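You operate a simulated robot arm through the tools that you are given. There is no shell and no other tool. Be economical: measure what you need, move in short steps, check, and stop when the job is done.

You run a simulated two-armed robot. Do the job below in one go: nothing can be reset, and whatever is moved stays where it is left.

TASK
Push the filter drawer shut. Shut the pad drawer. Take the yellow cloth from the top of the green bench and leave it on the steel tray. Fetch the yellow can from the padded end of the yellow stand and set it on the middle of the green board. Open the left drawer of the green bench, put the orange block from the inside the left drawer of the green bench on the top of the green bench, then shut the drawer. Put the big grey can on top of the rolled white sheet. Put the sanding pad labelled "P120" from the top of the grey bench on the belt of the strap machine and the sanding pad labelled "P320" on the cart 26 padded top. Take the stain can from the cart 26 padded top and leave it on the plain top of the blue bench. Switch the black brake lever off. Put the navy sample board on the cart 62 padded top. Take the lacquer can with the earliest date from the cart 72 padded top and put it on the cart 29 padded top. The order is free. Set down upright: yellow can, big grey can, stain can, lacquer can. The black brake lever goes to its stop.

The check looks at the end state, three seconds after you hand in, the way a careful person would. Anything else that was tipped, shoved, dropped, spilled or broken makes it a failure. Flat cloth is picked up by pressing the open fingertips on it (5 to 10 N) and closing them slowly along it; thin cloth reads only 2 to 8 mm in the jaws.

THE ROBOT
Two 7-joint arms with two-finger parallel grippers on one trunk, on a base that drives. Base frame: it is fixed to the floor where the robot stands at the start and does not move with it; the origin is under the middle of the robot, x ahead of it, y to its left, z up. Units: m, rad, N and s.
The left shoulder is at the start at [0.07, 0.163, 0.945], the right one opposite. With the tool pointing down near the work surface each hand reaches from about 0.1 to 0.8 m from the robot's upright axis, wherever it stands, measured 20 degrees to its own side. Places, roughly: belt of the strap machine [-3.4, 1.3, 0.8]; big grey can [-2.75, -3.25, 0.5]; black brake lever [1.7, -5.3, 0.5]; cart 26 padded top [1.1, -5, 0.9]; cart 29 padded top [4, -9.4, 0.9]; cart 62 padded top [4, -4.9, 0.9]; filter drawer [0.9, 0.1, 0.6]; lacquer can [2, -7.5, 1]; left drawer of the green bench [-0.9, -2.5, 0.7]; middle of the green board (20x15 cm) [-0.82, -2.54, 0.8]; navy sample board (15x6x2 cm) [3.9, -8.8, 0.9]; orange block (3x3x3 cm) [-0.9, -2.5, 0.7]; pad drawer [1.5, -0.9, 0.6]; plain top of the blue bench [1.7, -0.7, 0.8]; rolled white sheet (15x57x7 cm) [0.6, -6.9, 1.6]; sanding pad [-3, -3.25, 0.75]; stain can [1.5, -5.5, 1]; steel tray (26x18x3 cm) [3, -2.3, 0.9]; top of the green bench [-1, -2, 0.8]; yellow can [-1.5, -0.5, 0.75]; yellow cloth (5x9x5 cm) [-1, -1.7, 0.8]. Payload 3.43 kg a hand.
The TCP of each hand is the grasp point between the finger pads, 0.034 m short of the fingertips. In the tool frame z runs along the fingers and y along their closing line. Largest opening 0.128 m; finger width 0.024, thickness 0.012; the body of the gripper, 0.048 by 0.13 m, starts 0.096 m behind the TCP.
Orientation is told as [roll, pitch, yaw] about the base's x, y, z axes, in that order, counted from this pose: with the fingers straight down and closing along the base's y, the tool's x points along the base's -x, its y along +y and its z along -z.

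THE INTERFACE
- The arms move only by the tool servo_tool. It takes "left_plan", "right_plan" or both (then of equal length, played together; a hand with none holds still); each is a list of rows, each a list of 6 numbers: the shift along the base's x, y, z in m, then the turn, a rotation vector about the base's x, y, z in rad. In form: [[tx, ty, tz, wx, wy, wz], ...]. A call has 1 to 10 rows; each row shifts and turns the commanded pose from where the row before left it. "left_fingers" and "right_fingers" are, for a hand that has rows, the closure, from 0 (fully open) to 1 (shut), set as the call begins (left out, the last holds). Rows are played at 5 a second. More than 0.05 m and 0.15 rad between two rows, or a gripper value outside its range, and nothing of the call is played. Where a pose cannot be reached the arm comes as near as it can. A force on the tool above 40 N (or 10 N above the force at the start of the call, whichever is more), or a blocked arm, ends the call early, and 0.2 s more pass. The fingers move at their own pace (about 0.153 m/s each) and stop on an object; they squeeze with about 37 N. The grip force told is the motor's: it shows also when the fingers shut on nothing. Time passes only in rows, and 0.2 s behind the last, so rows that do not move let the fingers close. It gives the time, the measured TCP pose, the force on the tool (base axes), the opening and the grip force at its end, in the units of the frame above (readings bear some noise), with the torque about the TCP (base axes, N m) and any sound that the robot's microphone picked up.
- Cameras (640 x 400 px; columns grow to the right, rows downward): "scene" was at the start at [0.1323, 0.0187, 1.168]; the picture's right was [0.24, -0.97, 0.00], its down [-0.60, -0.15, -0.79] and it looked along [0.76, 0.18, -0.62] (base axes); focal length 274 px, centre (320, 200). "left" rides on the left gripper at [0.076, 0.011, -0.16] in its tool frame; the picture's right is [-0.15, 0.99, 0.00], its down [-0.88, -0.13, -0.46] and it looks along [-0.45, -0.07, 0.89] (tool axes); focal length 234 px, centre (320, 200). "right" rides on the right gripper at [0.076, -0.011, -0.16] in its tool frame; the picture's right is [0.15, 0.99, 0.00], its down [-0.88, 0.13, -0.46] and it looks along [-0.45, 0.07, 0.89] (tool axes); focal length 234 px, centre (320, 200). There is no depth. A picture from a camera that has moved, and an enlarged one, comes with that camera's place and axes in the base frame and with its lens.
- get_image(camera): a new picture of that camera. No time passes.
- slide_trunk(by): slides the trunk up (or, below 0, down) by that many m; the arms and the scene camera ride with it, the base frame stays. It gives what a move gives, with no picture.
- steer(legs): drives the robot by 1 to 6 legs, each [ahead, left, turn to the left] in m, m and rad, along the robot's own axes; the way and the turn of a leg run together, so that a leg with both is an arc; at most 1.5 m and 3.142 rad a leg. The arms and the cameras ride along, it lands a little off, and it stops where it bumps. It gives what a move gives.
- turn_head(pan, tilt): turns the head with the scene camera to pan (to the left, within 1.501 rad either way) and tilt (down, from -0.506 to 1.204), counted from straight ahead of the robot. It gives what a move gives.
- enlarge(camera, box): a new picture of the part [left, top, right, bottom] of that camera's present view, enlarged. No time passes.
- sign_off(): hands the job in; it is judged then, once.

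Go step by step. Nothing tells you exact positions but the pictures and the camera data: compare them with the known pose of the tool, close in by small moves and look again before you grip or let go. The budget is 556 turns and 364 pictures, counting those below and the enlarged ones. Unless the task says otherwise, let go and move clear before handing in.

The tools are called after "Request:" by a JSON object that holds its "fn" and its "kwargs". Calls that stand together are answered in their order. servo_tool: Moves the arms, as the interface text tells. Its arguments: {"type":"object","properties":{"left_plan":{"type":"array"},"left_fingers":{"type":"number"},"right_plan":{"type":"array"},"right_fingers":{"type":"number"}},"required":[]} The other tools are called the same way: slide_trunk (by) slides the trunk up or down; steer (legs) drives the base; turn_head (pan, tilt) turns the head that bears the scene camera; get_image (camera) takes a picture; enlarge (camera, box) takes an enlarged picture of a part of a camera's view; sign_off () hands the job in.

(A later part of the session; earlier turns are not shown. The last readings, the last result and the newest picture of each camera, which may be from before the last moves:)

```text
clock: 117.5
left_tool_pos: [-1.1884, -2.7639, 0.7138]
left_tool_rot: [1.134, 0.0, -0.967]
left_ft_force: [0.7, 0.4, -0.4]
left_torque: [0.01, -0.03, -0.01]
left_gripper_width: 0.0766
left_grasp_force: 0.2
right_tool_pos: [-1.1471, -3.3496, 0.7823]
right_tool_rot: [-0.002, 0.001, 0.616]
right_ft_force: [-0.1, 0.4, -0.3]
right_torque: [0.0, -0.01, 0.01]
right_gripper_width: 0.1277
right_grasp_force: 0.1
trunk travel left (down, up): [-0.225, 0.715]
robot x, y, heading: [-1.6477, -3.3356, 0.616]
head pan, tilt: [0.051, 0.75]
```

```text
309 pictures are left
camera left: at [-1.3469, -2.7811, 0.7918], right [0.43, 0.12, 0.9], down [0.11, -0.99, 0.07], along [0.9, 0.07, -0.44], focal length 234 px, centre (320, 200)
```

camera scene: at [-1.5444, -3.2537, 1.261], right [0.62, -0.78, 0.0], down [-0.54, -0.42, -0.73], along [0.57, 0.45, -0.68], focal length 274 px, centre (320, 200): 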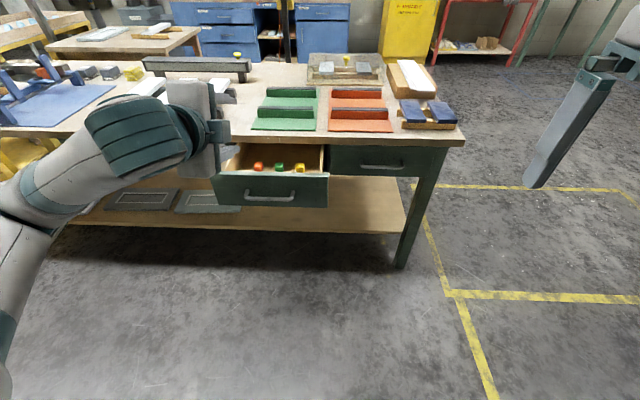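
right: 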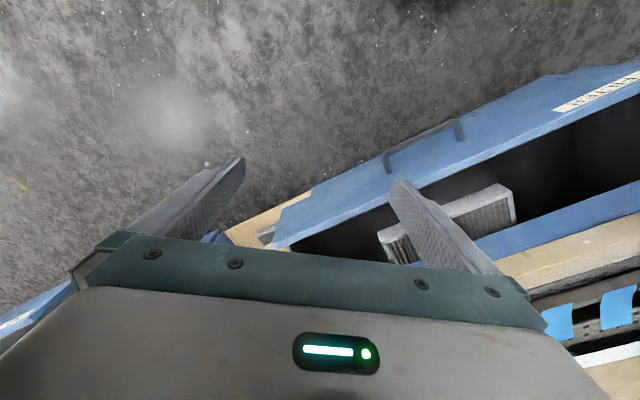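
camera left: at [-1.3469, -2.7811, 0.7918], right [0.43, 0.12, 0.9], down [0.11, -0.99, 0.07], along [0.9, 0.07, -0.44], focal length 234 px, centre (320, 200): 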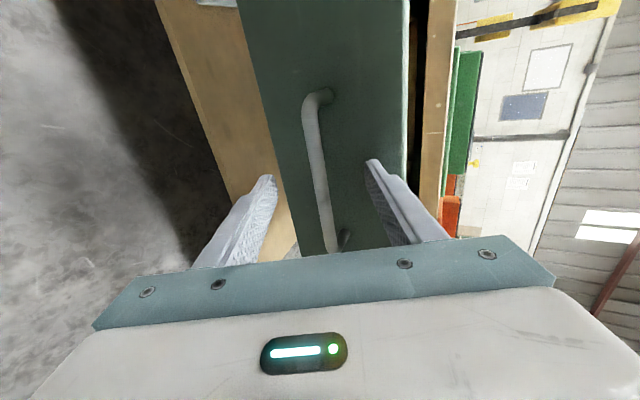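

Request:
{"fn": "servo_tool", "kwargs": {"left_plan": [[0.004, 0.003, 0.0, 0, 0, 0], [0, 0, 0, 0, 0, 0], [0, 0, 0, 0, 0, 0], [0, 0, 0, 0, 0, 0]], "left_fingers": 1}}

Request:
{"fn": "servo_tool", "kwargs": {"left_plan": [[-0.012, -0.009, 0, 0, 0, 0], [-0.016, -0.0115, 0, 0, 0, 0], [-0.016, -0.0115, 0, 0, 0, 0], [-0.016, -0.0115, 0, 0, 0, 0], [-0.016, -0.0115, 0, 0, 0, 0], [-0.016, -0.0115, 0, 0, 0, 0]]}}

Request:
{"fn": "get_image", "kwargs": {"camera": "scene"}}

```text
clock: 118.5
left_tool_pos: [-1.1851, -2.7624, 0.7132]
left_tool_rot: [1.132, -0.002, -0.968]
left_ft_force: [1.2, -2.2, -5.4]
left_torque: [-0.74, -0.49, 0.63]
left_gripper_width: 0.0116
left_grasp_force: 44.7
right_tool_pos: [-1.148, -3.349, 0.7816]
right_tool_rot: [-0.003, 0.001, 0.616]
right_ft_force: [-0.2, 0.5, 1.0]
right_torque: [0.02, 0.0, -0.02]
right_gripper_width: 0.1278
right_grasp_force: 0.2
trunk travel left (down, up): [-0.225, 0.715]
robot x, y, heading: [-1.647, -3.3317, 0.622]
head pan, tilt: [0.051, 0.75]
```

```text
clock: 119.9
left_tool_pos: [-1.2769, -2.8291, 0.7143]
left_tool_rot: [1.133, -0.002, -0.966]
left_ft_force: [-1.2, -1.0, -10.4]
left_torque: [-0.83, -0.41, 0.48]
left_gripper_width: 0.0114
left_grasp_force: 45.2
right_tool_pos: [-1.1488, -3.3485, 0.7821]
right_tool_rot: [-0.001, 0.004, 0.615]
right_ft_force: [0.7, 0.0, 0.4]
right_torque: [-0.01, -0.03, -0.03]
right_gripper_width: 0.128
right_grasp_force: 0.1
trunk travel left (down, up): [-0.225, 0.715]
robot x, y, heading: [-1.6492, -3.3327, 0.616]
head pan, tilt: [0.051, 0.75]
```

```text
308 pictures are left
camera scene: at [-1.5441, -3.253, 0.9608], right [0.62, -0.79, 0.0], down [-0.54, -0.42, -0.73], along [0.57, 0.45, -0.68], focal length 274 px, centre (320, 200)
```

scene: 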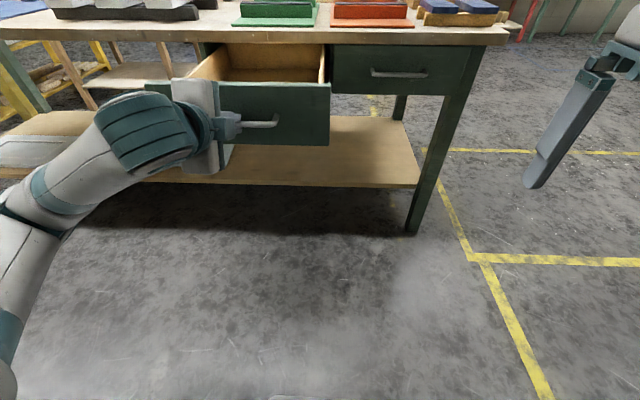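

The drawer is open far enough. I'll release, retreat, raise the trunk and check where the blocks are.

Request:
{"fn": "servo_tool", "kwargs": {"left_plan": [[0, 0, 0, 0, 0, 0], [0, 0, 0, 0, 0, 0], [0, 0, 0, 0, 0, 0]], "left_fingers": 0.4}}

Request:
{"fn": "steer", "kwargs": {"legs": [[-0.1, 0, 0]]}}

Request:
{"fn": "slide_trunk", "kwargs": {"by": 0.25}}

Request:
{"fn": "servo_tool", "kwargs": {"left_plan": [[-0.01, 0, 0.04, 0, 0, 0], [-0.01, 0, 0.04, 0, 0, 0], [-0.01, 0, 0.04, 0, 0, 0]], "left_fingers": 1}}

Request:
{"fn": "get_image", "kwargs": {"camera": "scene"}}

```text
clock: 120.7
left_tool_pos: [-1.2749, -2.8286, 0.7157]
left_tool_rot: [1.134, -0.001, -0.968]
left_ft_force: [0.4, -0.7, 0.2]
left_torque: [0.06, -0.05, 0.01]
left_gripper_width: 0.0768
left_grasp_force: 0.1
right_tool_pos: [-1.148, -3.3492, 0.7826]
right_tool_rot: [-0.002, 0.002, 0.617]
right_ft_force: [0.9, -0.5, -0.1]
right_torque: [0.0, -0.02, 0.04]
right_gripper_width: 0.128
right_grasp_force: 0.1
trunk travel left (down, up): [-0.225, 0.715]
robot x, y, heading: [-1.6481, -3.3307, 0.617]
head pan, tilt: [0.051, 0.75]
```

```text
clock: 121.8
left_tool_pos: [-1.3588, -2.8858, 0.7155]
left_tool_rot: [1.135, -0.001, -0.967]
left_ft_force: [-0.2, 0.1, 0.3]
left_torque: [0.01, -0.02, 0.01]
left_gripper_width: 0.0768
left_grasp_force: 0.2
right_tool_pos: [-1.2307, -3.4069, 0.7833]
right_tool_rot: [-0.001, 0.005, 0.615]
right_ft_force: [-0.6, 0.7, -0.1]
right_torque: [0.01, 0.0, -0.01]
right_gripper_width: 0.1279
right_grasp_force: 0.2
trunk travel left (down, up): [-0.225, 0.715]
robot x, y, heading: [-1.7321, -3.3901, 0.615]
head pan, tilt: [0.051, 0.75]
```

```text
clock: 124.4
left_tool_pos: [-1.3565, -2.8866, 0.9652]
left_tool_rot: [1.135, -0.002, -0.968]
left_ft_force: [-0.6, 0.1, -0.7]
left_torque: [-0.01, 0.03, 0.04]
left_gripper_width: 0.0771
left_grasp_force: 0.1
right_tool_pos: [-1.2292, -3.4072, 1.0331]
right_tool_rot: [-0.001, 0.003, 0.616]
right_ft_force: [0.4, -0.3, -0.4]
right_torque: [0.0, 0.0, -0.03]
right_gripper_width: 0.1281
right_grasp_force: 0.1
trunk travel left (down, up): [-0.475, 0.465]
robot x, y, heading: [-1.7281, -3.3917, 0.614]
head pan, tilt: [0.051, 0.75]
```

```text
clock: 125.2
left_tool_pos: [-1.3879, -2.8873, 1.0853]
left_tool_rot: [1.135, 0.0, -0.968]
left_ft_force: [0.1, -0.2, 0.1]
left_torque: [-0.01, 0.0, 0.02]
left_gripper_width: 0.0
left_grasp_force: 33.2
right_tool_pos: [-1.2312, -3.408, 1.0336]
right_tool_rot: [-0.001, 0.001, 0.617]
right_ft_force: [-1.4, -0.4, 0.0]
right_torque: [0.02, 0.0, 0.01]
right_gripper_width: 0.1283
right_grasp_force: 0.1
trunk travel left (down, up): [-0.475, 0.465]
robot x, y, heading: [-1.728, -3.3927, 0.615]
head pan, tilt: [0.051, 0.75]
```

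```text
307 pictures are left
camera scene: at [-1.6266, -3.3127, 1.2109], right [0.62, -0.79, 0.0], down [-0.54, -0.42, -0.73], along [0.57, 0.45, -0.68], focal length 274 px, centre (320, 200)
```

scene: 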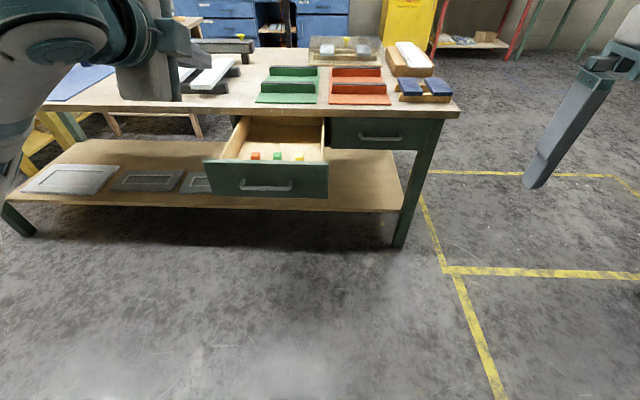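

I'll move the base left and ahead so that the right hand can reach the orange block.

Request:
{"fn": "steer", "kwargs": {"legs": [[0.28, 0.37, 0]]}}

Request:
{"fn": "turn_head", "kwargs": {"pan": -0.05, "tilt": 0.9}}

Request:
{"fn": "get_image", "kwargs": {"camera": "scene"}}

Request:
{"fn": "get_image", "kwargs": {"camera": "right"}}

```text
clock: 128.0
left_tool_pos: [-1.3728, -2.4216, 1.0828]
left_tool_rot: [1.134, -0.002, -0.966]
left_ft_force: [-0.4, -0.1, 0.3]
left_torque: [0.03, 0.0, -0.05]
left_gripper_width: 0.0003
left_grasp_force: 32.8
right_tool_pos: [-1.214, -2.9433, 1.0332]
right_tool_rot: [0.0, 0.003, 0.618]
right_ft_force: [-0.4, -0.5, 0.1]
right_torque: [0.01, 0.03, 0.02]
right_gripper_width: 0.1282
right_grasp_force: 0.2
trunk travel left (down, up): [-0.475, 0.465]
robot x, y, heading: [-1.7164, -2.9264, 0.624]
head pan, tilt: [0.051, 0.75]
```

```text
clock: 128.7
left_tool_pos: [-1.3734, -2.4225, 1.0835]
left_tool_rot: [1.134, 0.001, -0.964]
left_ft_force: [0.3, -0.3, 0.2]
left_torque: [-0.03, 0.0, -0.04]
left_gripper_width: 0.0001
left_grasp_force: 33.3
right_tool_pos: [-1.2131, -2.944, 1.032]
right_tool_rot: [0.0, 0.001, 0.619]
right_ft_force: [-0.6, -0.7, 0.4]
right_torque: [-0.03, 0.03, 0.0]
right_gripper_width: 0.1278
right_grasp_force: 0.0
trunk travel left (down, up): [-0.475, 0.465]
robot x, y, heading: [-1.7135, -2.9311, 0.614]
head pan, tilt: [-0.051, 0.901]
```

```text
306 pictures are left
camera scene: at [-1.6119, -2.8597, 1.1991], right [0.54, -0.84, 0.0], down [-0.66, -0.42, -0.62], along [0.52, 0.34, -0.78], focal length 274 px, centre (320, 200)
```

scene: 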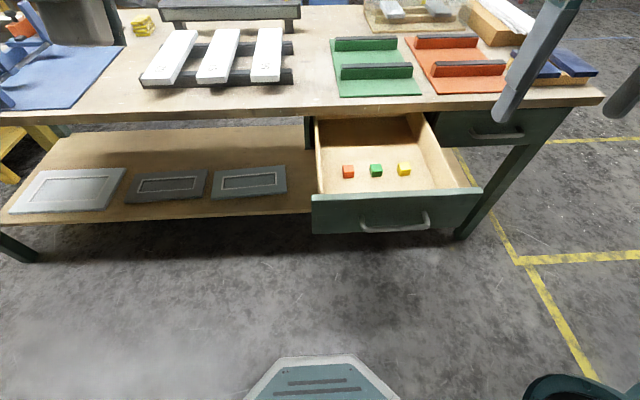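

```text
305 pictures are left
camera right: at [-1.2694, -2.9972, 1.1922], right [-0.69, 0.72, 0.0], down [0.64, 0.62, 0.45], along [0.33, 0.31, -0.89], focal length 234 px, centre (320, 200)
```

right: 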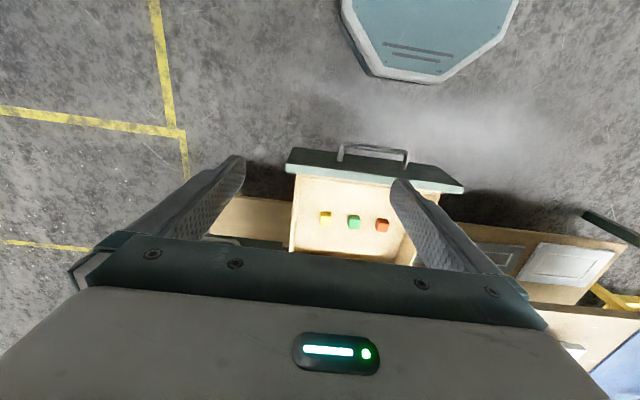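

The orange block is at (-1.131, -2.637, 0.658). I'll bring the right hand above it with the fingers half closed.

Request:
{"fn": "servo_tool", "kwargs": {"right_plan": [[0.012, 0.044, 0, 0, 0, 0], [0.012, 0.044, 0, 0, 0, 0], [0.012, 0.044, 0, 0, 0, 0], [0.012, 0.044, -0.01, 0, 0, 0], [0.012, 0.044, -0.01, 0, 0, 0], [0.012, 0.044, -0.01, 0, 0, 0], [0.01, 0.043, -0.01, 0, 0, 0], [0, 0, -0.05, 0, 0, 0], [0, 0, -0.05, 0, 0, 0], [0, 0, -0.05, 0, 0, 0]], "right_fingers": 0.53}}

Request:
{"fn": "get_image", "kwargs": {"camera": "right"}}

Request:
{"fn": "get_image", "kwargs": {"camera": "scene"}}

```text
clock: 130.9
left_tool_pos: [-1.371, -2.4225, 1.0841]
left_tool_rot: [1.134, 0.0, -0.965]
left_ft_force: [0.1, -1.2, -0.2]
left_torque: [0.0, -0.02, 0.03]
left_gripper_width: 0.0
left_grasp_force: 33.3
right_tool_pos: [-1.1316, -2.6373, 0.843]
right_tool_rot: [-0.001, 0.004, 0.617]
right_ft_force: [0.6, 0.3, -0.4]
right_torque: [0.03, 0.05, 0.0]
right_gripper_width: 0.0602
right_grasp_force: 0.0
trunk travel left (down, up): [-0.475, 0.465]
robot x, y, heading: [-1.7111, -2.9277, 0.619]
head pan, tilt: [-0.051, 0.901]
```

```text
304 pictures are left
camera right: at [-1.1869, -2.6905, 1.0018], right [-0.69, 0.72, 0.0], down [0.64, 0.62, 0.45], along [0.33, 0.31, -0.89], focal length 234 px, centre (320, 200)
```

right: 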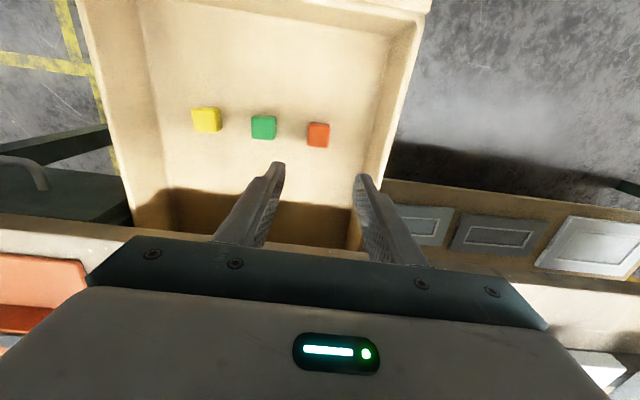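

```text
303 pictures are left
camera scene: at [-1.6107, -2.8595, 1.199], right [0.54, -0.84, 0.0], down [-0.66, -0.42, -0.62], along [0.52, 0.33, -0.78], focal length 274 px, centre (320, 200)
```

scene: 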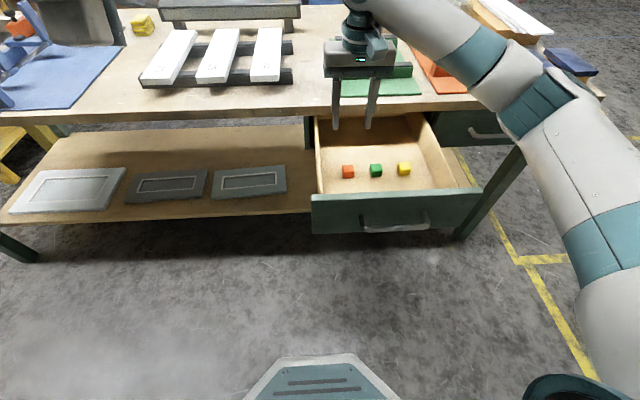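

Request:
{"fn": "servo_tool", "kwargs": {"right_plan": [[-0.001, -0.006, -0.04, 0, 0, 0], [0, 0, -0.04, 0, 0, 0], [0, 0, -0.04, 0, 0, 0], [0, 0, -0.02, 0, 0, 0], [0, 0, 0, 0, 0, 0]]}}

Request:
{"fn": "get_image", "kwargs": {"camera": "right"}}

```text
clock: 132.1
left_tool_pos: [-1.373, -2.4221, 1.0841]
left_tool_rot: [1.133, -0.002, -0.967]
left_ft_force: [-1.4, 0.3, 0.4]
left_torque: [-0.02, -0.02, -0.03]
left_gripper_width: 0.0
left_grasp_force: 33.1
right_tool_pos: [-1.1317, -2.6432, 0.7029]
right_tool_rot: [-0.001, 0.001, 0.618]
right_ft_force: [0.1, -0.4, 0.3]
right_torque: [0.01, -0.03, 0.01]
right_gripper_width: 0.0602
right_grasp_force: 0.0
trunk travel left (down, up): [-0.475, 0.465]
robot x, y, heading: [-1.713, -2.9296, 0.619]
head pan, tilt: [-0.051, 0.901]
```

```text
302 pictures are left
camera right: at [-1.1888, -2.6964, 0.8624], right [-0.69, 0.72, 0.0], down [0.64, 0.62, 0.45], along [0.33, 0.31, -0.89], focal length 234 px, centre (320, 200)
```

right: 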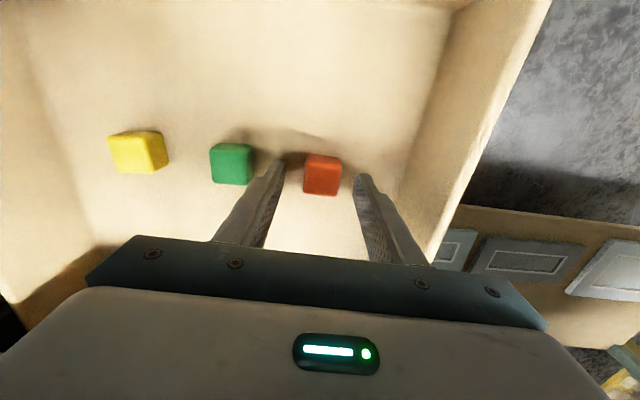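

Request:
{"fn": "servo_tool", "kwargs": {"right_plan": [[0, 0, -0.012, 0, 0, 0], [0, 0, -0.008, 0, 0, 0], [0, 0, 0, 0, 0, 0]]}}

Request:
{"fn": "servo_tool", "kwargs": {"right_plan": [[0, 0, 0, 0, 0, 0], [0, 0, 0, 0, 0, 0], [0, 0, 0, 0, 0, 0]], "right_fingers": 1}}

Request:
{"fn": "servo_tool", "kwargs": {"right_plan": [[0, 0, 0.04, 0, 0, 0], [0, 0, 0.05, 0, 0, 0], [0, 0, 0.05, 0, 0, 0], [0, 0, 0.05, 0, 0, 0], [0, 0, 0.05, 0, 0, 0]]}}

Request:
{"fn": "get_image", "kwargs": {"camera": "scene"}}

Request:
{"fn": "get_image", "kwargs": {"camera": "right"}}

```text
clock: 132.7
left_tool_pos: [-1.3733, -2.422, 1.0844]
left_tool_rot: [1.135, -0.001, -0.966]
left_ft_force: [1.0, 0.8, -0.1]
left_torque: [-0.04, 0.01, 0.05]
left_gripper_width: 0.0
left_grasp_force: 33.3
right_tool_pos: [-1.129, -2.641, 0.6954]
right_tool_rot: [0.003, -0.014, 0.621]
right_ft_force: [-0.5, -0.8, 22.1]
right_torque: [-0.85, -0.2, 0.21]
right_gripper_width: 0.0604
right_grasp_force: 0.6
trunk travel left (down, up): [-0.475, 0.465]
robot x, y, heading: [-1.7134, -2.9285, 0.624]
head pan, tilt: [-0.051, 0.901]
stopped in row 2 (right hand): the force on the tool passed its limit at 48 N (the readings are from after the stop); the commanded pose is now the measured one
```

```text
clock: 133.5
left_tool_pos: [-1.3751, -2.4239, 1.0856]
left_tool_rot: [1.138, 0.0, -0.967]
left_ft_force: [-0.8, 0.0, 0.6]
left_torque: [-0.03, -0.02, -0.02]
left_gripper_width: 0.0
left_grasp_force: 33.6
right_tool_pos: [-1.1314, -2.6436, 0.6958]
right_tool_rot: [0.002, -0.013, 0.616]
right_ft_force: [8.6, -9.9, 38.2]
right_torque: [-0.96, -0.32, 0.08]
right_gripper_width: 0.0285
right_grasp_force: 37.2
trunk travel left (down, up): [-0.475, 0.465]
robot x, y, heading: [-1.7147, -2.9241, 0.624]
head pan, tilt: [-0.051, 0.901]
```

```text
clock: 134.7
left_tool_pos: [-1.374, -2.4231, 1.0849]
left_tool_rot: [1.138, -0.002, -0.966]
left_ft_force: [0.0, -0.4, 0.3]
left_torque: [-0.01, -0.04, -0.03]
left_gripper_width: 0.0
left_grasp_force: 32.5
right_tool_pos: [-1.1316, -2.642, 0.9317]
right_tool_rot: [0.002, -0.009, 0.618]
right_ft_force: [0.8, 0.3, 0.8]
right_torque: [0.0, -0.04, 0.03]
right_gripper_width: 0.0284
right_grasp_force: 37.1
trunk travel left (down, up): [-0.475, 0.465]
robot x, y, heading: [-1.7165, -2.9273, 0.62]
head pan, tilt: [-0.051, 0.901]
```

```text
301 pictures are left
camera scene: at [-1.6128, -2.8596, 1.199], right [0.54, -0.84, 0.0], down [-0.66, -0.42, -0.62], along [0.52, 0.33, -0.78], focal length 274 px, centre (320, 200)
```

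scene: 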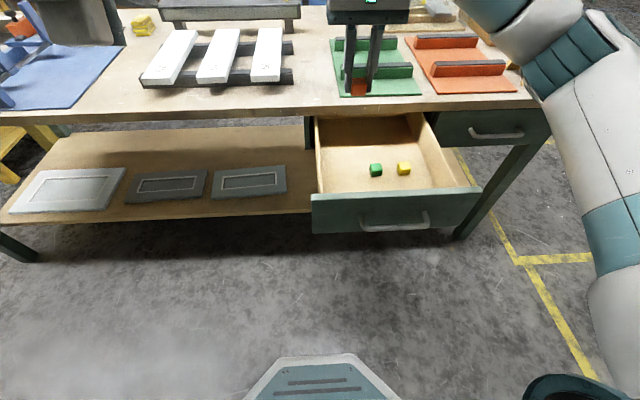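

```text
300 pictures are left
camera right: at [-1.1881, -2.6962, 1.0907], right [-0.69, 0.72, 0.0], down [0.64, 0.61, 0.46], along [0.33, 0.32, -0.89], focal length 234 px, centre (320, 200)
```

right: 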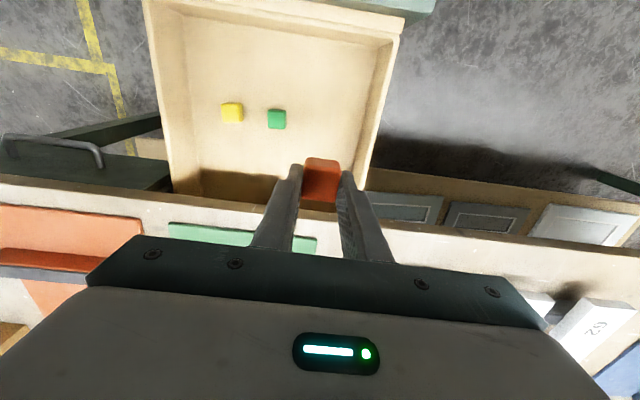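

I have the orange block. I'll place it on clear wood near the bench edge, between the slats and the green board, at about (-1.044, -2.473).

Request:
{"fn": "servo_tool", "kwargs": {"right_plan": [[0.022, 0.042, 0, 0, 0, 0], [0.022, 0.042, 0, 0, 0, 0], [0.022, 0.042, 0, 0, 0, 0], [0.022, 0.042, 0, 0, 0, 0], [0, 0, -0.04, 0, 0, 0], [0, 0, -0.03, 0, 0, 0]]}}

Request:
{"fn": "get_image", "kwargs": {"camera": "scene"}}

Request:
{"fn": "get_image", "kwargs": {"camera": "right"}}

```text
clock: 136.1
left_tool_pos: [-1.3741, -2.4206, 1.0852]
left_tool_rot: [1.137, -0.003, -0.962]
left_ft_force: [-0.6, 0.1, -0.7]
left_torque: [-0.03, 0.0, -0.03]
left_gripper_width: 0.0
left_grasp_force: 33.3
right_tool_pos: [-1.0531, -2.4944, 0.8599]
right_tool_rot: [0.003, -0.009, 0.62]
right_ft_force: [-0.1, -0.1, 0.2]
right_torque: [-0.01, -0.04, 0.01]
right_gripper_width: 0.0283
right_grasp_force: 36.5
right hand out of reach, approached as far as the arm can: row 4
trunk travel left (down, up): [-0.475, 0.465]
robot x, y, heading: [-1.7136, -2.9286, 0.622]
head pan, tilt: [-0.051, 0.901]
```

```text
299 pictures are left
camera scene: at [-1.6136, -2.8586, 1.1992], right [0.54, -0.84, 0.0], down [-0.66, -0.42, -0.62], along [0.52, 0.33, -0.78], focal length 274 px, centre (320, 200)
```

scene: 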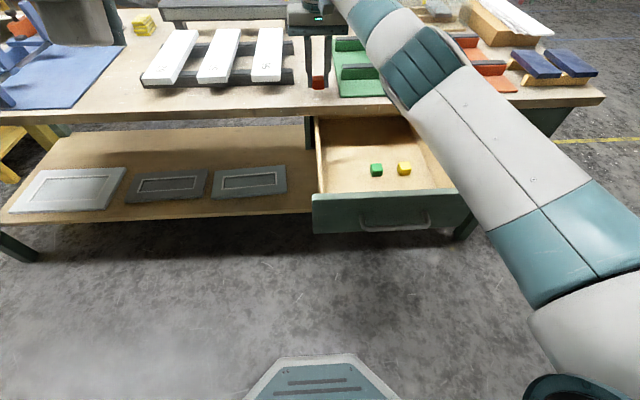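

```text
298 pictures are left
camera right: at [-1.1095, -2.5484, 1.0192], right [-0.69, 0.72, 0.0], down [0.64, 0.61, 0.46], along [0.33, 0.32, -0.89], focal length 234 px, centre (320, 200)
```

right: 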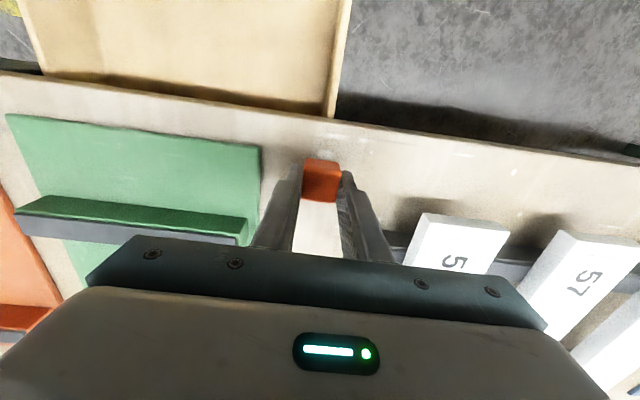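

The position is clear. I'll lower until contact.

Request:
{"fn": "servo_tool", "kwargs": {"right_plan": [[0, 0, -0.01, 0, 0, 0], [0, 0, -0.006, 0, 0, 0], [0, 0, -0.004, 0, 0, 0]]}}

Request:
{"fn": "get_image", "kwargs": {"camera": "right"}}

```text
clock: 136.9
left_tool_pos: [-1.3731, -2.4216, 1.0843]
left_tool_rot: [1.134, -0.003, -0.966]
left_ft_force: [0.1, 0.5, -0.1]
left_torque: [0.0, 0.01, 0.0]
left_gripper_width: 0.0
left_grasp_force: 32.9
right_tool_pos: [-1.0516, -2.4951, 0.8396]
right_tool_rot: [0.002, -0.005, 0.621]
right_ft_force: [0.4, -0.9, -0.2]
right_torque: [-0.02, -0.01, 0.02]
right_gripper_width: 0.0285
right_grasp_force: 37.3
trunk travel left (down, up): [-0.475, 0.465]
robot x, y, heading: [-1.7141, -2.9353, 0.62]
head pan, tilt: [-0.051, 0.901]
```

```text
297 pictures are left
camera right: at [-1.1082, -2.5496, 0.9983], right [-0.69, 0.72, 0.0], down [0.64, 0.61, 0.46], along [0.33, 0.32, -0.89], focal length 234 px, centre (320, 200)
```

right: 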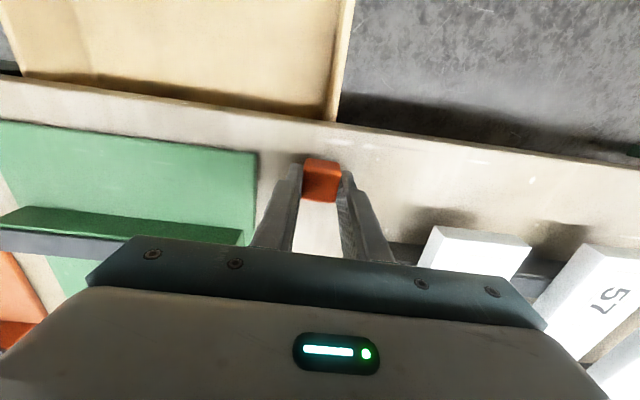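

Request:
{"fn": "servo_tool", "kwargs": {"right_plan": [[0, 0, -0.004, 0, 0, 0], [0, 0, -0.004, 0, 0, 0], [0, 0, -0.004, 0, 0, 0], [0, 0, -0.004, 0, 0, 0], [0, 0, -0.004, 0, 0, 0]]}}

```text
clock: 137.9
left_tool_pos: [-1.3733, -2.4233, 1.0844]
left_tool_rot: [1.135, 0.0, -0.964]
left_ft_force: [0.2, 0.2, 0.3]
left_torque: [-0.01, -0.01, 0.02]
left_gripper_width: 0.0001
left_grasp_force: 32.8
right_tool_pos: [-1.0531, -2.4941, 0.8345]
right_tool_rot: [0.004, -0.021, 0.619]
right_ft_force: [-4.6, -4.5, 16.6]
right_torque: [-0.55, 0.12, 0.03]
right_gripper_width: 0.0284
right_grasp_force: 37.0
trunk travel left (down, up): [-0.475, 0.465]
robot x, y, heading: [-1.7166, -2.927, 0.62]
head pan, tilt: [-0.051, 0.901]
stopped in row 4 (right hand): the force on the tool passed its limit at 44 N (the readings are from after the stop); the commanded pose is now the measured one
```

Contact made. I'll release and lift, then prepare the left hand to push the drawer shut.

Request:
{"fn": "servo_tool", "kwargs": {"right_plan": [[0, 0, 0.001, 0, 0, 0], [0, 0, 0, 0, 0, 0], [0, 0, 0, 0, 0, 0]], "right_fingers": 0.6}}

Request:
{"fn": "servo_tool", "kwargs": {"right_plan": [[0, 0, 0.02, 0, 0, 0], [0, 0, 0.04, 0, 0, 0], [0, 0, 0.05, 0, 0, 0], [0, 0, 0.05, 0, 0, 0], [-0.02, -0.04, 0.02, 0, 0, 0], [-0.02, -0.04, 0, 0, 0, 0], [-0.02, -0.04, 0, 0, 0, 0], [-0.02, -0.04, 0, 0, 0, 0], [-0.02, -0.04, 0, 0, 0, 0]]}}

Request:
{"fn": "get_image", "kwargs": {"camera": "scene"}}

Request:
{"fn": "get_image", "kwargs": {"camera": "left"}}

```text
clock: 138.7
left_tool_pos: [-1.3752, -2.4222, 1.0855]
left_tool_rot: [1.136, -0.001, -0.966]
left_ft_force: [-0.1, -0.1, 1.0]
left_torque: [0.02, -0.02, 0.03]
left_gripper_width: 0.0001
left_grasp_force: 33.2
right_tool_pos: [-1.052, -2.4932, 0.8345]
right_tool_rot: [0.002, -0.02, 0.622]
right_ft_force: [-3.8, 8.6, 20.4]
right_torque: [-0.31, -0.03, 0.12]
right_gripper_width: 0.0464
right_grasp_force: 0.0
trunk travel left (down, up): [-0.475, 0.465]
robot x, y, heading: [-1.713, -2.9312, 0.621]
head pan, tilt: [-0.051, 0.901]
```

```text
clock: 140.7
left_tool_pos: [-1.3728, -2.4216, 1.0835]
left_tool_rot: [1.133, -0.003, -0.967]
left_ft_force: [0.6, 0.0, 0.6]
left_torque: [0.01, -0.06, 0.03]
left_gripper_width: 0.0
left_grasp_force: 33.2
right_tool_pos: [-1.0607, -2.5057, 0.992]
right_tool_rot: [0.004, -0.018, 0.62]
right_ft_force: [0.0, -0.5, -0.1]
right_torque: [-0.01, 0.05, 0.0]
right_gripper_width: 0.0514
right_grasp_force: 0.1
right hand out of reach, approached as far as the arm can: row 4, 5, 6, 7, 8, 9
trunk travel left (down, up): [-0.475, 0.465]
robot x, y, heading: [-1.7155, -2.9255, 0.617]
head pan, tilt: [-0.051, 0.901]
```

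```text
296 pictures are left
camera scene: at [-1.6117, -2.8594, 1.199], right [0.54, -0.84, 0.0], down [-0.66, -0.42, -0.62], along [0.52, 0.33, -0.78], focal length 274 px, centre (320, 200)
```

scene: 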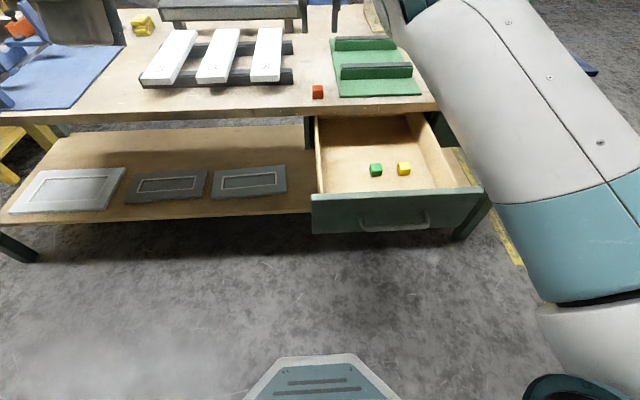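

```text
295 pictures are left
camera left: at [-1.5315, -2.4394, 1.1614], right [0.43, 0.12, 0.9], down [0.12, -0.99, 0.08], along [0.9, 0.07, -0.44], focal length 234 px, centre (320, 200)
```

left: 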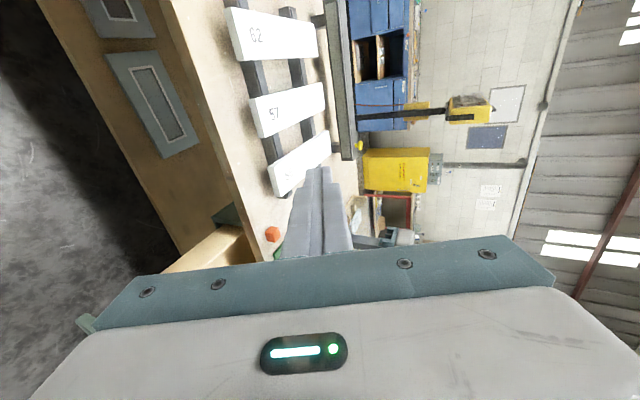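

The block is placed. The right hand got stuck at a reach limit, so I'll command it lower and back.

Request:
{"fn": "servo_tool", "kwargs": {"right_plan": [[0, 0, -0.03, 0, 0, 0], [0, 0, -0.02, 0, 0, 0], [0, 0, 0, 0, 0, 0]]}}

Request:
{"fn": "get_image", "kwargs": {"camera": "scene"}}

```text
clock: 141.5
left_tool_pos: [-1.3738, -2.4221, 1.0845]
left_tool_rot: [1.135, -0.001, -0.964]
left_ft_force: [1.0, 0.0, -0.1]
left_torque: [0.02, 0.02, -0.03]
left_gripper_width: 0.0002
left_grasp_force: 32.8
right_tool_pos: [-1.0607, -2.5063, 0.9418]
right_tool_rot: [0.002, -0.019, 0.619]
right_ft_force: [-0.2, 0.2, -0.1]
right_torque: [-0.02, 0.01, 0.02]
right_gripper_width: 0.0508
right_grasp_force: 0.1
trunk travel left (down, up): [-0.475, 0.465]
robot x, y, heading: [-1.717, -2.9274, 0.622]
head pan, tilt: [-0.051, 0.901]
```

```text
294 pictures are left
camera scene: at [-1.6115, -2.8595, 1.199], right [0.54, -0.84, 0.0], down [-0.66, -0.42, -0.62], along [0.52, 0.33, -0.78], focal length 274 px, centre (320, 200)
```

scene: 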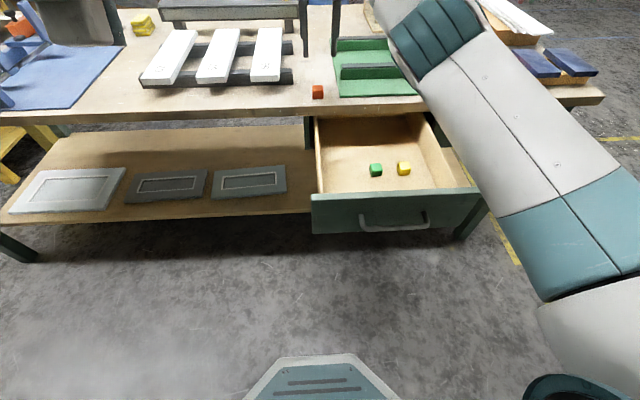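

Request:
{"fn": "servo_tool", "kwargs": {"right_plan": [[-0.02, -0.035, 0, 0, 0, 0], [-0.02, -0.035, 0, 0, 0, 0], [-0.02, -0.035, 0, 0, 0, 0], [-0.02, -0.035, 0, 0, 0, 0], [-0.02, -0.035, 0.02, 0, 0, 0], [-0.02, -0.035, 0.02, 0, 0, 0], [-0.02, -0.035, 0.02, 0, 0, 0], [-0.02, -0.035, 0.02, 0, 0, 0]]}}

```text
clock: 143.3
left_tool_pos: [-1.373, -2.424, 1.0859]
left_tool_rot: [1.135, 0.0, -0.964]
left_ft_force: [0.1, -0.8, -0.9]
left_torque: [0.0, -0.02, 0.0]
left_gripper_width: 0.0001
left_grasp_force: 32.8
right_tool_pos: [-1.2191, -2.7888, 1.022]
right_tool_rot: [0.005, -0.02, 0.62]
right_ft_force: [-0.7, -0.1, 1.1]
right_torque: [0.02, -0.03, 0.01]
right_gripper_width: 0.0511
right_grasp_force: 0.0
trunk travel left (down, up): [-0.475, 0.465]
robot x, y, heading: [-1.712, -2.9281, 0.618]
head pan, tilt: [-0.051, 0.901]
```

Next I'll shut the drawer with the closed left hand. I'll back up, shift right and lower the trunk.

Request:
{"fn": "steer", "kwargs": {"legs": [[-0.27, 0, 0], [0, -0.26, 0]]}}

Request:
{"fn": "slide_trunk", "kwargs": {"by": -0.25}}

Request:
{"fn": "servo_tool", "kwargs": {"left_plan": [[0, 0, -0.04, 0, 0, 0], [0, 0, -0.04, 0, 0, 0], [0, 0, -0.04, 0, 0, 0], [0, 0, 0, 0, 0, 0]]}}

Request:
{"fn": "turn_head", "kwargs": {"pan": 0.1, "tilt": 0.7}}

Request:
{"fn": "get_image", "kwargs": {"camera": "scene"}}

Request:
{"fn": "get_image", "kwargs": {"camera": "left"}}

```text
clock: 146.7
left_tool_pos: [-1.4396, -2.7953, 1.0843]
left_tool_rot: [1.134, 0.0, -0.967]
left_ft_force: [-0.4, 0.2, 0.3]
left_torque: [0.01, 0.04, 0.05]
left_gripper_width: 0.0
left_grasp_force: 32.6
right_tool_pos: [-1.2874, -3.1596, 1.021]
right_tool_rot: [0.002, -0.019, 0.616]
right_ft_force: [0.1, -0.1, 0.6]
right_torque: [0.02, -0.01, 0.01]
right_gripper_width: 0.051
right_grasp_force: 0.1
trunk travel left (down, up): [-0.475, 0.465]
robot x, y, heading: [-1.7825, -3.2993, 0.615]
head pan, tilt: [-0.051, 0.901]
```

```text
clock: 149.2
left_tool_pos: [-1.4406, -2.7959, 0.8341]
left_tool_rot: [1.135, -0.001, -0.967]
left_ft_force: [0.2, 0.7, 0.4]
left_torque: [0.0, 0.01, 0.02]
left_gripper_width: 0.0001
left_grasp_force: 33.0
right_tool_pos: [-1.2882, -3.1599, 0.7731]
right_tool_rot: [0.003, -0.019, 0.618]
right_ft_force: [0.3, 0.3, 0.3]
right_torque: [-0.02, 0.02, -0.02]
right_gripper_width: 0.0511
right_grasp_force: 0.1
trunk travel left (down, up): [-0.225, 0.715]
robot x, y, heading: [-1.7803, -3.2948, 0.617]
head pan, tilt: [-0.051, 0.901]
```

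```text
clock: 150.2
left_tool_pos: [-1.4271, -2.7888, 0.7162]
left_tool_rot: [1.134, -0.001, -0.969]
left_ft_force: [1.0, 0.1, 0.1]
left_torque: [-0.01, 0.04, 0.0]
left_gripper_width: 0.0
left_grasp_force: 33.0
left hand out of reach, approached as far as the arm can: row 2, 3
right_tool_pos: [-1.2868, -3.1608, 0.772]
right_tool_rot: [0.003, -0.02, 0.616]
right_ft_force: [0.2, 0.6, 0.0]
right_torque: [-0.01, 0.03, 0.02]
right_gripper_width: 0.0512
right_grasp_force: 0.0
trunk travel left (down, up): [-0.225, 0.715]
robot x, y, heading: [-1.7845, -3.2992, 0.611]
head pan, tilt: [-0.051, 0.901]
```

```text
clock: 151.0
left_tool_pos: [-1.4278, -2.7881, 0.7194]
left_tool_rot: [1.135, -0.001, -0.967]
left_ft_force: [0.7, 0.3, -0.4]
left_torque: [-0.03, -0.01, -0.01]
left_gripper_width: 0.0001
left_grasp_force: 33.0
right_tool_pos: [-1.2886, -3.1611, 0.7715]
right_tool_rot: [0.004, -0.019, 0.616]
right_ft_force: [0.4, 0.0, -0.6]
right_torque: [0.02, 0.02, -0.02]
right_gripper_width: 0.0513
right_grasp_force: 0.0
trunk travel left (down, up): [-0.225, 0.715]
robot x, y, heading: [-1.7858, -3.3002, 0.619]
head pan, tilt: [0.099, 0.7]
```

```text
293 pictures are left
camera scene: at [-1.6801, -3.2164, 0.9651], right [0.66, -0.75, 0.0], down [-0.49, -0.42, -0.76], along [0.58, 0.5, -0.64], focal length 274 px, centre (320, 200)
```

scene: 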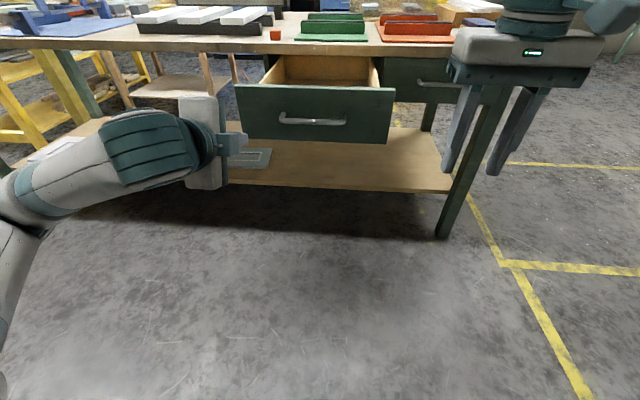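

```text
292 pictures are left
camera left: at [-1.586, -2.8052, 0.7953], right [0.43, 0.12, 0.9], down [0.11, -0.99, 0.08], along [0.9, 0.07, -0.44], focal length 234 px, centre (320, 200)
```

left: 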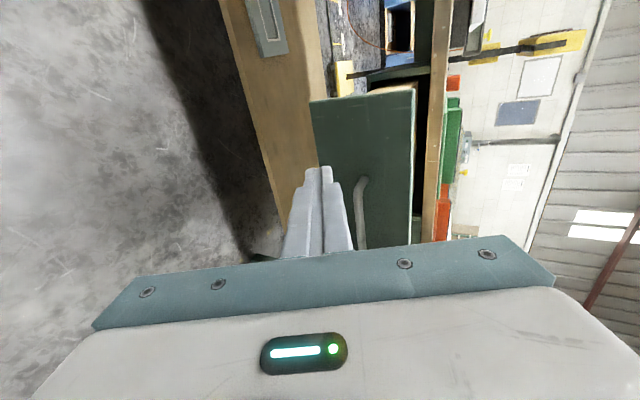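

The tip is aimed at the left part of the drawer face. I'll push with the arm first and then drive forward.

Request:
{"fn": "servo_tool", "kwargs": {"left_plan": [[0.02, 0.014, 0, 0, 0, 0], [0.02, 0.014, 0, 0, 0, 0], [0.02, 0.014, 0, 0, 0, 0], [0.02, 0.014, 0, 0, 0, 0], [0.02, 0.014, 0, 0, 0, 0], [0.02, 0.014, 0, 0, 0, 0], [0.02, 0.014, 0, 0, 0, 0], [0.02, 0.014, 0, 0, 0, 0]]}}

Request:
{"fn": "get_image", "kwargs": {"camera": "scene"}}

```text
clock: 152.8
left_tool_pos: [-1.2664, -2.6746, 0.7192]
left_tool_rot: [1.136, 0.0, -0.966]
left_ft_force: [-0.2, 0.3, 0.1]
left_torque: [0.02, -0.01, -0.02]
left_gripper_width: 0.0
left_grasp_force: 32.4
right_tool_pos: [-1.2868, -3.1597, 0.7725]
right_tool_rot: [0.004, -0.02, 0.616]
right_ft_force: [0.2, -0.9, 0.6]
right_torque: [-0.01, 0.0, 0.0]
right_gripper_width: 0.0511
right_grasp_force: 0.1
trunk travel left (down, up): [-0.225, 0.715]
robot x, y, heading: [-1.7839, -3.3021, 0.618]
head pan, tilt: [0.099, 0.7]
```

```text
291 pictures are left
camera scene: at [-1.68, -3.2163, 0.9651], right [0.66, -0.75, 0.0], down [-0.49, -0.42, -0.76], along [0.58, 0.5, -0.64], focal length 274 px, centre (320, 200)
```

scene: 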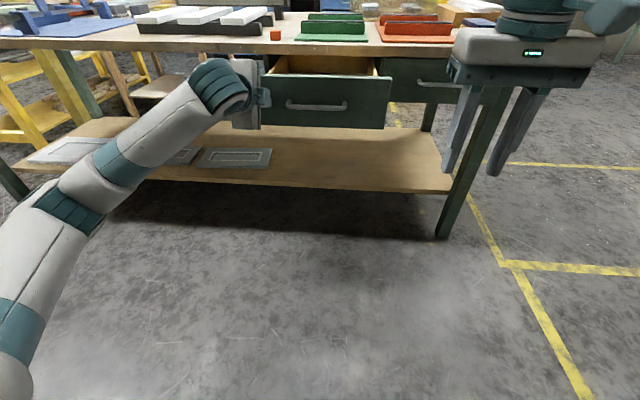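

Request:
{"fn": "steer", "kwargs": {"legs": [[0.15, 0, 0]]}}

Request:
{"fn": "servo_tool", "kwargs": {"left_plan": [[0.016, 0.0115, 0, 0, 0, 0], [0.016, 0.0115, 0, 0, 0, 0], [0.016, 0.0115, 0, 0, 0, 0], [0.016, 0.0115, 0, 0, 0, 0]]}}

Request:
{"fn": "get_image", "kwargs": {"camera": "scene"}}

```text
clock: 154.1
left_tool_pos: [-1.1444, -2.5879, 0.7179]
left_tool_rot: [1.134, 0.0, -0.969]
left_ft_force: [-0.3, 0.8, 0.5]
left_torque: [0.0, -0.01, -0.02]
left_gripper_width: 0.0
left_grasp_force: 33.2
right_tool_pos: [-1.1658, -3.0725, 0.7704]
right_tool_rot: [0.004, -0.018, 0.619]
right_ft_force: [0.6, -0.4, -0.4]
right_torque: [-0.01, 0.0, 0.01]
right_gripper_width: 0.0513
right_grasp_force: 0.1
trunk travel left (down, up): [-0.225, 0.715]
robot x, y, heading: [-1.6621, -3.2133, 0.624]
head pan, tilt: [0.099, 0.7]
```

```text
clock: 155.0
left_tool_pos: [-1.101, -2.5569, 0.7192]
left_tool_rot: [1.131, -0.003, -0.967]
left_ft_force: [-9.5, -6.4, 2.4]
left_torque: [0.03, 0.0, 0.1]
left_gripper_width: 0.0
left_grasp_force: 32.9
right_tool_pos: [-1.1664, -3.0723, 0.7718]
right_tool_rot: [0.003, -0.019, 0.616]
right_ft_force: [-0.2, -0.2, -0.4]
right_torque: [-0.05, 0.02, 0.08]
right_gripper_width: 0.0511
right_grasp_force: 0.1
trunk travel left (down, up): [-0.225, 0.715]
robot x, y, heading: [-1.6594, -3.2129, 0.62]
head pan, tilt: [0.099, 0.7]
stopped in row 4 (left hand): the force on the tool passed its limit at 68 N (the readings are from after the stop); the commanded pose is now the measured one
```

```text
290 pictures are left
camera scene: at [-1.5585, -3.1299, 0.9654], right [0.66, -0.75, 0.0], down [-0.48, -0.42, -0.77], along [0.58, 0.5, -0.64], focal length 274 px, centre (320, 200)
```

scene: 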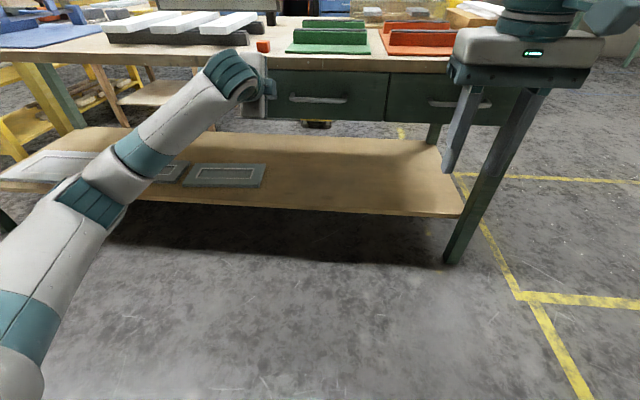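

The drawer is shut. I'll back away, raise the trunk and bring the left hand back to neutral.

Request:
{"fn": "steer", "kwargs": {"legs": [[-0.3, 0, 0]]}}

Request:
{"fn": "slide_trunk", "kwargs": {"by": 0.35}}

Request:
{"fn": "servo_tool", "kwargs": {"left_plan": [[0, 0, 0.0, -0.08, 0.115, 0], [0, 0, 0.0, -0.08, 0.115, 0], [0, 0, 0.0, -0.08, 0.115, 0], [0, 0, 0, -0.08, 0.115, 0], [-0.01, 0, 0, -0.08, 0.115, 0], [-0.02, 0, 0, -0.08, 0.115, 0], [-0.02, 0, 0, -0.08, 0.115, 0], [-0.02, 0, 0, -0.08, 0.115, 0], [-0.02, 0, 0, 0, 0, 0.14], [-0.02, 0, 0, 0, 0, 0.14]], "left_fingers": 0}}

Request:
{"fn": "servo_tool", "kwargs": {"left_plan": [[0, 0, 0, 0, 0, 0.145], [0, 0, 0, 0, 0, 0.145], [0, 0, 0, 0, 0, 0.145], [0, 0, 0, 0, 0, 0.145], [0, 0, 0, 0, 0, 0.145], [0, 0, 0, 0, 0, 0.145], [0, 0, 0, 0, 0, 0.145], [0, 0, 0, 0, 0, 0.145], [0, 0, 0, 0, 0, 0.145]]}}

Request:
{"fn": "turn_head", "kwargs": {"pan": 0.5, "tilt": 0.5}}

Request:
{"fn": "get_image", "kwargs": {"camera": "scene"}}

```text
clock: 157.0
left_tool_pos: [-1.3449, -2.7299, 0.7187]
left_tool_rot: [1.13, -0.002, -0.965]
left_ft_force: [-0.2, 0.2, 0.7]
left_torque: [-0.01, 0.02, 0.01]
left_gripper_width: 0.0
left_grasp_force: 32.8
right_tool_pos: [-1.4093, -3.2452, 0.7724]
right_tool_rot: [0.002, -0.016, 0.62]
right_ft_force: [-1.1, -0.2, 1.1]
right_torque: [-0.01, -0.02, 0.02]
right_gripper_width: 0.0511
right_grasp_force: 0.0
trunk travel left (down, up): [-0.225, 0.715]
robot x, y, heading: [-1.9042, -3.3855, 0.621]
head pan, tilt: [0.099, 0.7]
```

```text
clock: 160.4
left_tool_pos: [-1.3437, -2.7289, 1.0675]
left_tool_rot: [1.127, -0.001, -0.964]
left_ft_force: [0.2, -0.1, -0.8]
left_torque: [0.01, 0.0, 0.03]
left_gripper_width: 0.0
left_grasp_force: 33.0
right_tool_pos: [-1.4097, -3.2452, 1.122]
right_tool_rot: [0.004, -0.017, 0.618]
right_ft_force: [-0.8, -0.4, 0.6]
right_torque: [0.02, 0.03, 0.01]
right_gripper_width: 0.0514
right_grasp_force: 0.0
trunk travel left (down, up): [-0.575, 0.365]
robot x, y, heading: [-1.9004, -3.3881, 0.627]
head pan, tilt: [0.099, 0.7]
```

```text
clock: 162.6
left_tool_pos: [-1.4557, -2.7278, 1.0682]
left_tool_rot: [0.01, -0.001, -0.681]
left_ft_force: [-0.6, 0.0, 0.4]
left_torque: [0.0, -0.02, 0.03]
left_gripper_width: 0.1279
left_grasp_force: 0.1
right_tool_pos: [-1.4094, -3.2455, 1.1218]
right_tool_rot: [0.002, -0.018, 0.619]
right_ft_force: [0.8, -0.1, 0.0]
right_torque: [0.02, -0.06, -0.02]
right_gripper_width: 0.0509
right_grasp_force: 0.1
trunk travel left (down, up): [-0.575, 0.365]
robot x, y, heading: [-1.9037, -3.3866, 0.62]
head pan, tilt: [0.099, 0.7]
```

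```text
clock: 164.6
left_tool_pos: [-1.4543, -2.7284, 1.0668]
left_tool_rot: [0.009, -0.003, 0.626]
left_ft_force: [0.0, -0.3, -1.1]
left_torque: [-0.04, 0.01, -0.02]
left_gripper_width: 0.1276
left_grasp_force: 0.1
right_tool_pos: [-1.4086, -3.2447, 1.1215]
right_tool_rot: [0.003, -0.016, 0.62]
right_ft_force: [0.3, -0.6, 0.4]
right_torque: [0.0, 0.0, 0.0]
right_gripper_width: 0.051
right_grasp_force: 0.1
trunk travel left (down, up): [-0.575, 0.365]
robot x, y, heading: [-1.9095, -3.388, 0.621]
head pan, tilt: [0.099, 0.7]
```

```text
clock: 165.5
left_tool_pos: [-1.4545, -2.7288, 1.0683]
left_tool_rot: [0.009, -0.002, 0.621]
left_ft_force: [-0.3, -0.6, -0.1]
left_torque: [0.01, -0.02, 0.01]
left_gripper_width: 0.128
left_grasp_force: 0.1
right_tool_pos: [-1.4093, -3.2449, 1.1218]
right_tool_rot: [0.002, -0.016, 0.621]
right_ft_force: [-0.1, 0.4, -0.3]
right_torque: [0.01, -0.01, 0.01]
right_gripper_width: 0.0512
right_grasp_force: 0.0
trunk travel left (down, up): [-0.575, 0.365]
robot x, y, heading: [-1.9052, -3.3866, 0.618]
head pan, tilt: [0.499, 0.499]
```

```text
289 pictures are left
camera scene: at [-1.8254, -3.2767, 1.3329], right [0.9, -0.44, 0.0], down [-0.21, -0.43, -0.88], along [0.38, 0.79, -0.48], focal length 274 px, centre (320, 200)
```

scene: 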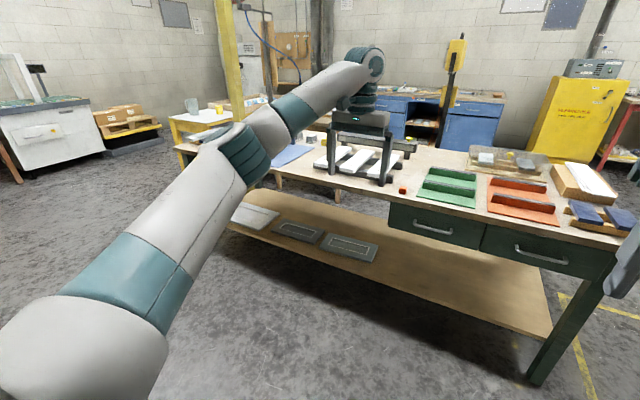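

Request:
{"fn": "steer", "kwargs": {"legs": [[0, 1.05, 0]]}}

Request:
{"fn": "turn_head", "kwargs": {"pan": -0.25, "tilt": 0.5}}

Request:
{"fn": "get_image", "kwargs": {"camera": "scene"}}

Request:
{"fn": "turn_head", "kwargs": {"pan": 0.6, "tilt": 0.4}}

Request:
{"fn": "get_image", "kwargs": {"camera": "scene"}}

```text
clock: 170.9
left_tool_pos: [-2.0566, -1.8736, 1.0673]
left_tool_rot: [0.009, -0.002, 0.615]
left_ft_force: [-1.0, -0.6, -0.6]
left_torque: [-0.02, 0.01, 0.0]
left_gripper_width: 0.1282
left_grasp_force: 0.0
right_tool_pos: [-2.0149, -2.3918, 1.1216]
right_tool_rot: [0.003, -0.018, 0.612]
right_ft_force: [0.3, 0.6, 0.6]
right_torque: [0.0, 0.02, 0.02]
right_gripper_width: 0.051
right_grasp_force: 0.2
trunk travel left (down, up): [-0.575, 0.365]
robot x, y, heading: [-2.5125, -2.5305, 0.612]
head pan, tilt: [0.499, 0.499]
```

```text
clock: 172.0
left_tool_pos: [-2.0569, -1.8736, 1.0668]
left_tool_rot: [0.008, -0.002, 0.617]
left_ft_force: [-0.5, 0.0, -1.0]
left_torque: [0.03, 0.03, 0.01]
left_gripper_width: 0.1281
left_grasp_force: 0.1
right_tool_pos: [-2.0155, -2.3912, 1.1211]
right_tool_rot: [0.004, -0.016, 0.613]
right_ft_force: [-0.2, 0.6, 1.5]
right_torque: [0.01, -0.01, -0.02]
right_gripper_width: 0.051
right_grasp_force: 0.0
trunk travel left (down, up): [-0.575, 0.365]
robot x, y, heading: [-2.5091, -2.5308, 0.609]
head pan, tilt: [-0.25, 0.499]
```

```text
288 pictures are left
camera scene: at [-2.3869, -2.4691, 1.3329], right [0.36, -0.93, 0.0], down [-0.45, -0.17, -0.88], along [0.82, 0.31, -0.48], focal length 274 px, centre (320, 200)
```

scene: 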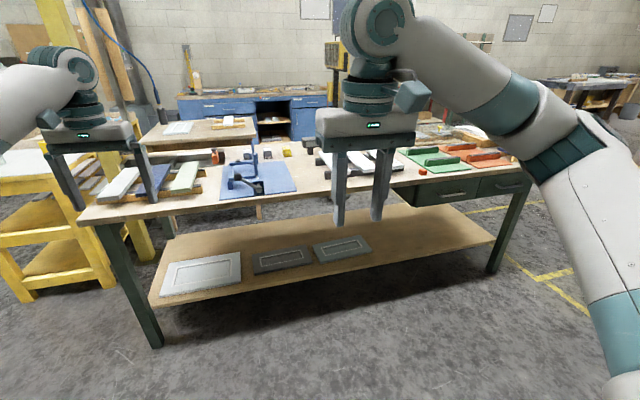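

```text
clock: 173.2
left_tool_pos: [-2.0582, -1.8737, 1.0675]
left_tool_rot: [0.009, -0.003, 0.616]
left_ft_force: [0.2, 0.3, -0.6]
left_torque: [0.01, 0.0, -0.01]
left_gripper_width: 0.1279
left_grasp_force: 0.1
right_tool_pos: [-2.0152, -2.3908, 1.1224]
right_tool_rot: [0.005, -0.017, 0.613]
right_ft_force: [0.3, 0.8, 0.6]
right_torque: [0.0, -0.01, 0.03]
right_gripper_width: 0.0513
right_grasp_force: 0.1
trunk travel left (down, up): [-0.575, 0.365]
robot x, y, heading: [-2.5099, -2.5327, 0.613]
head pan, tilt: [0.6, 0.4]
```

```text
287 pictures are left
camera scene: at [-2.4394, -2.4148, 1.342], right [0.94, -0.35, 0.0], down [-0.14, -0.36, -0.92], along [0.32, 0.86, -0.39], focal length 274 px, centre (320, 200)
```

scene: 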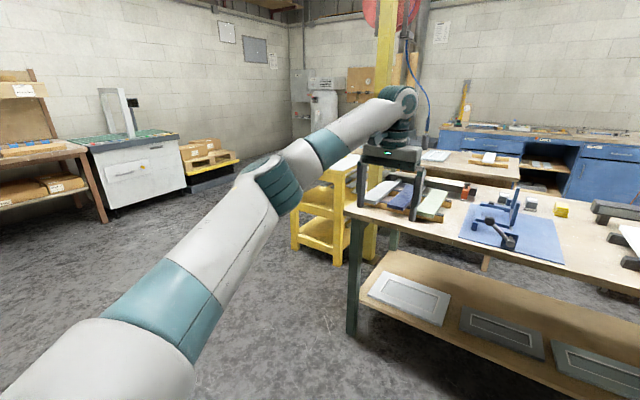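

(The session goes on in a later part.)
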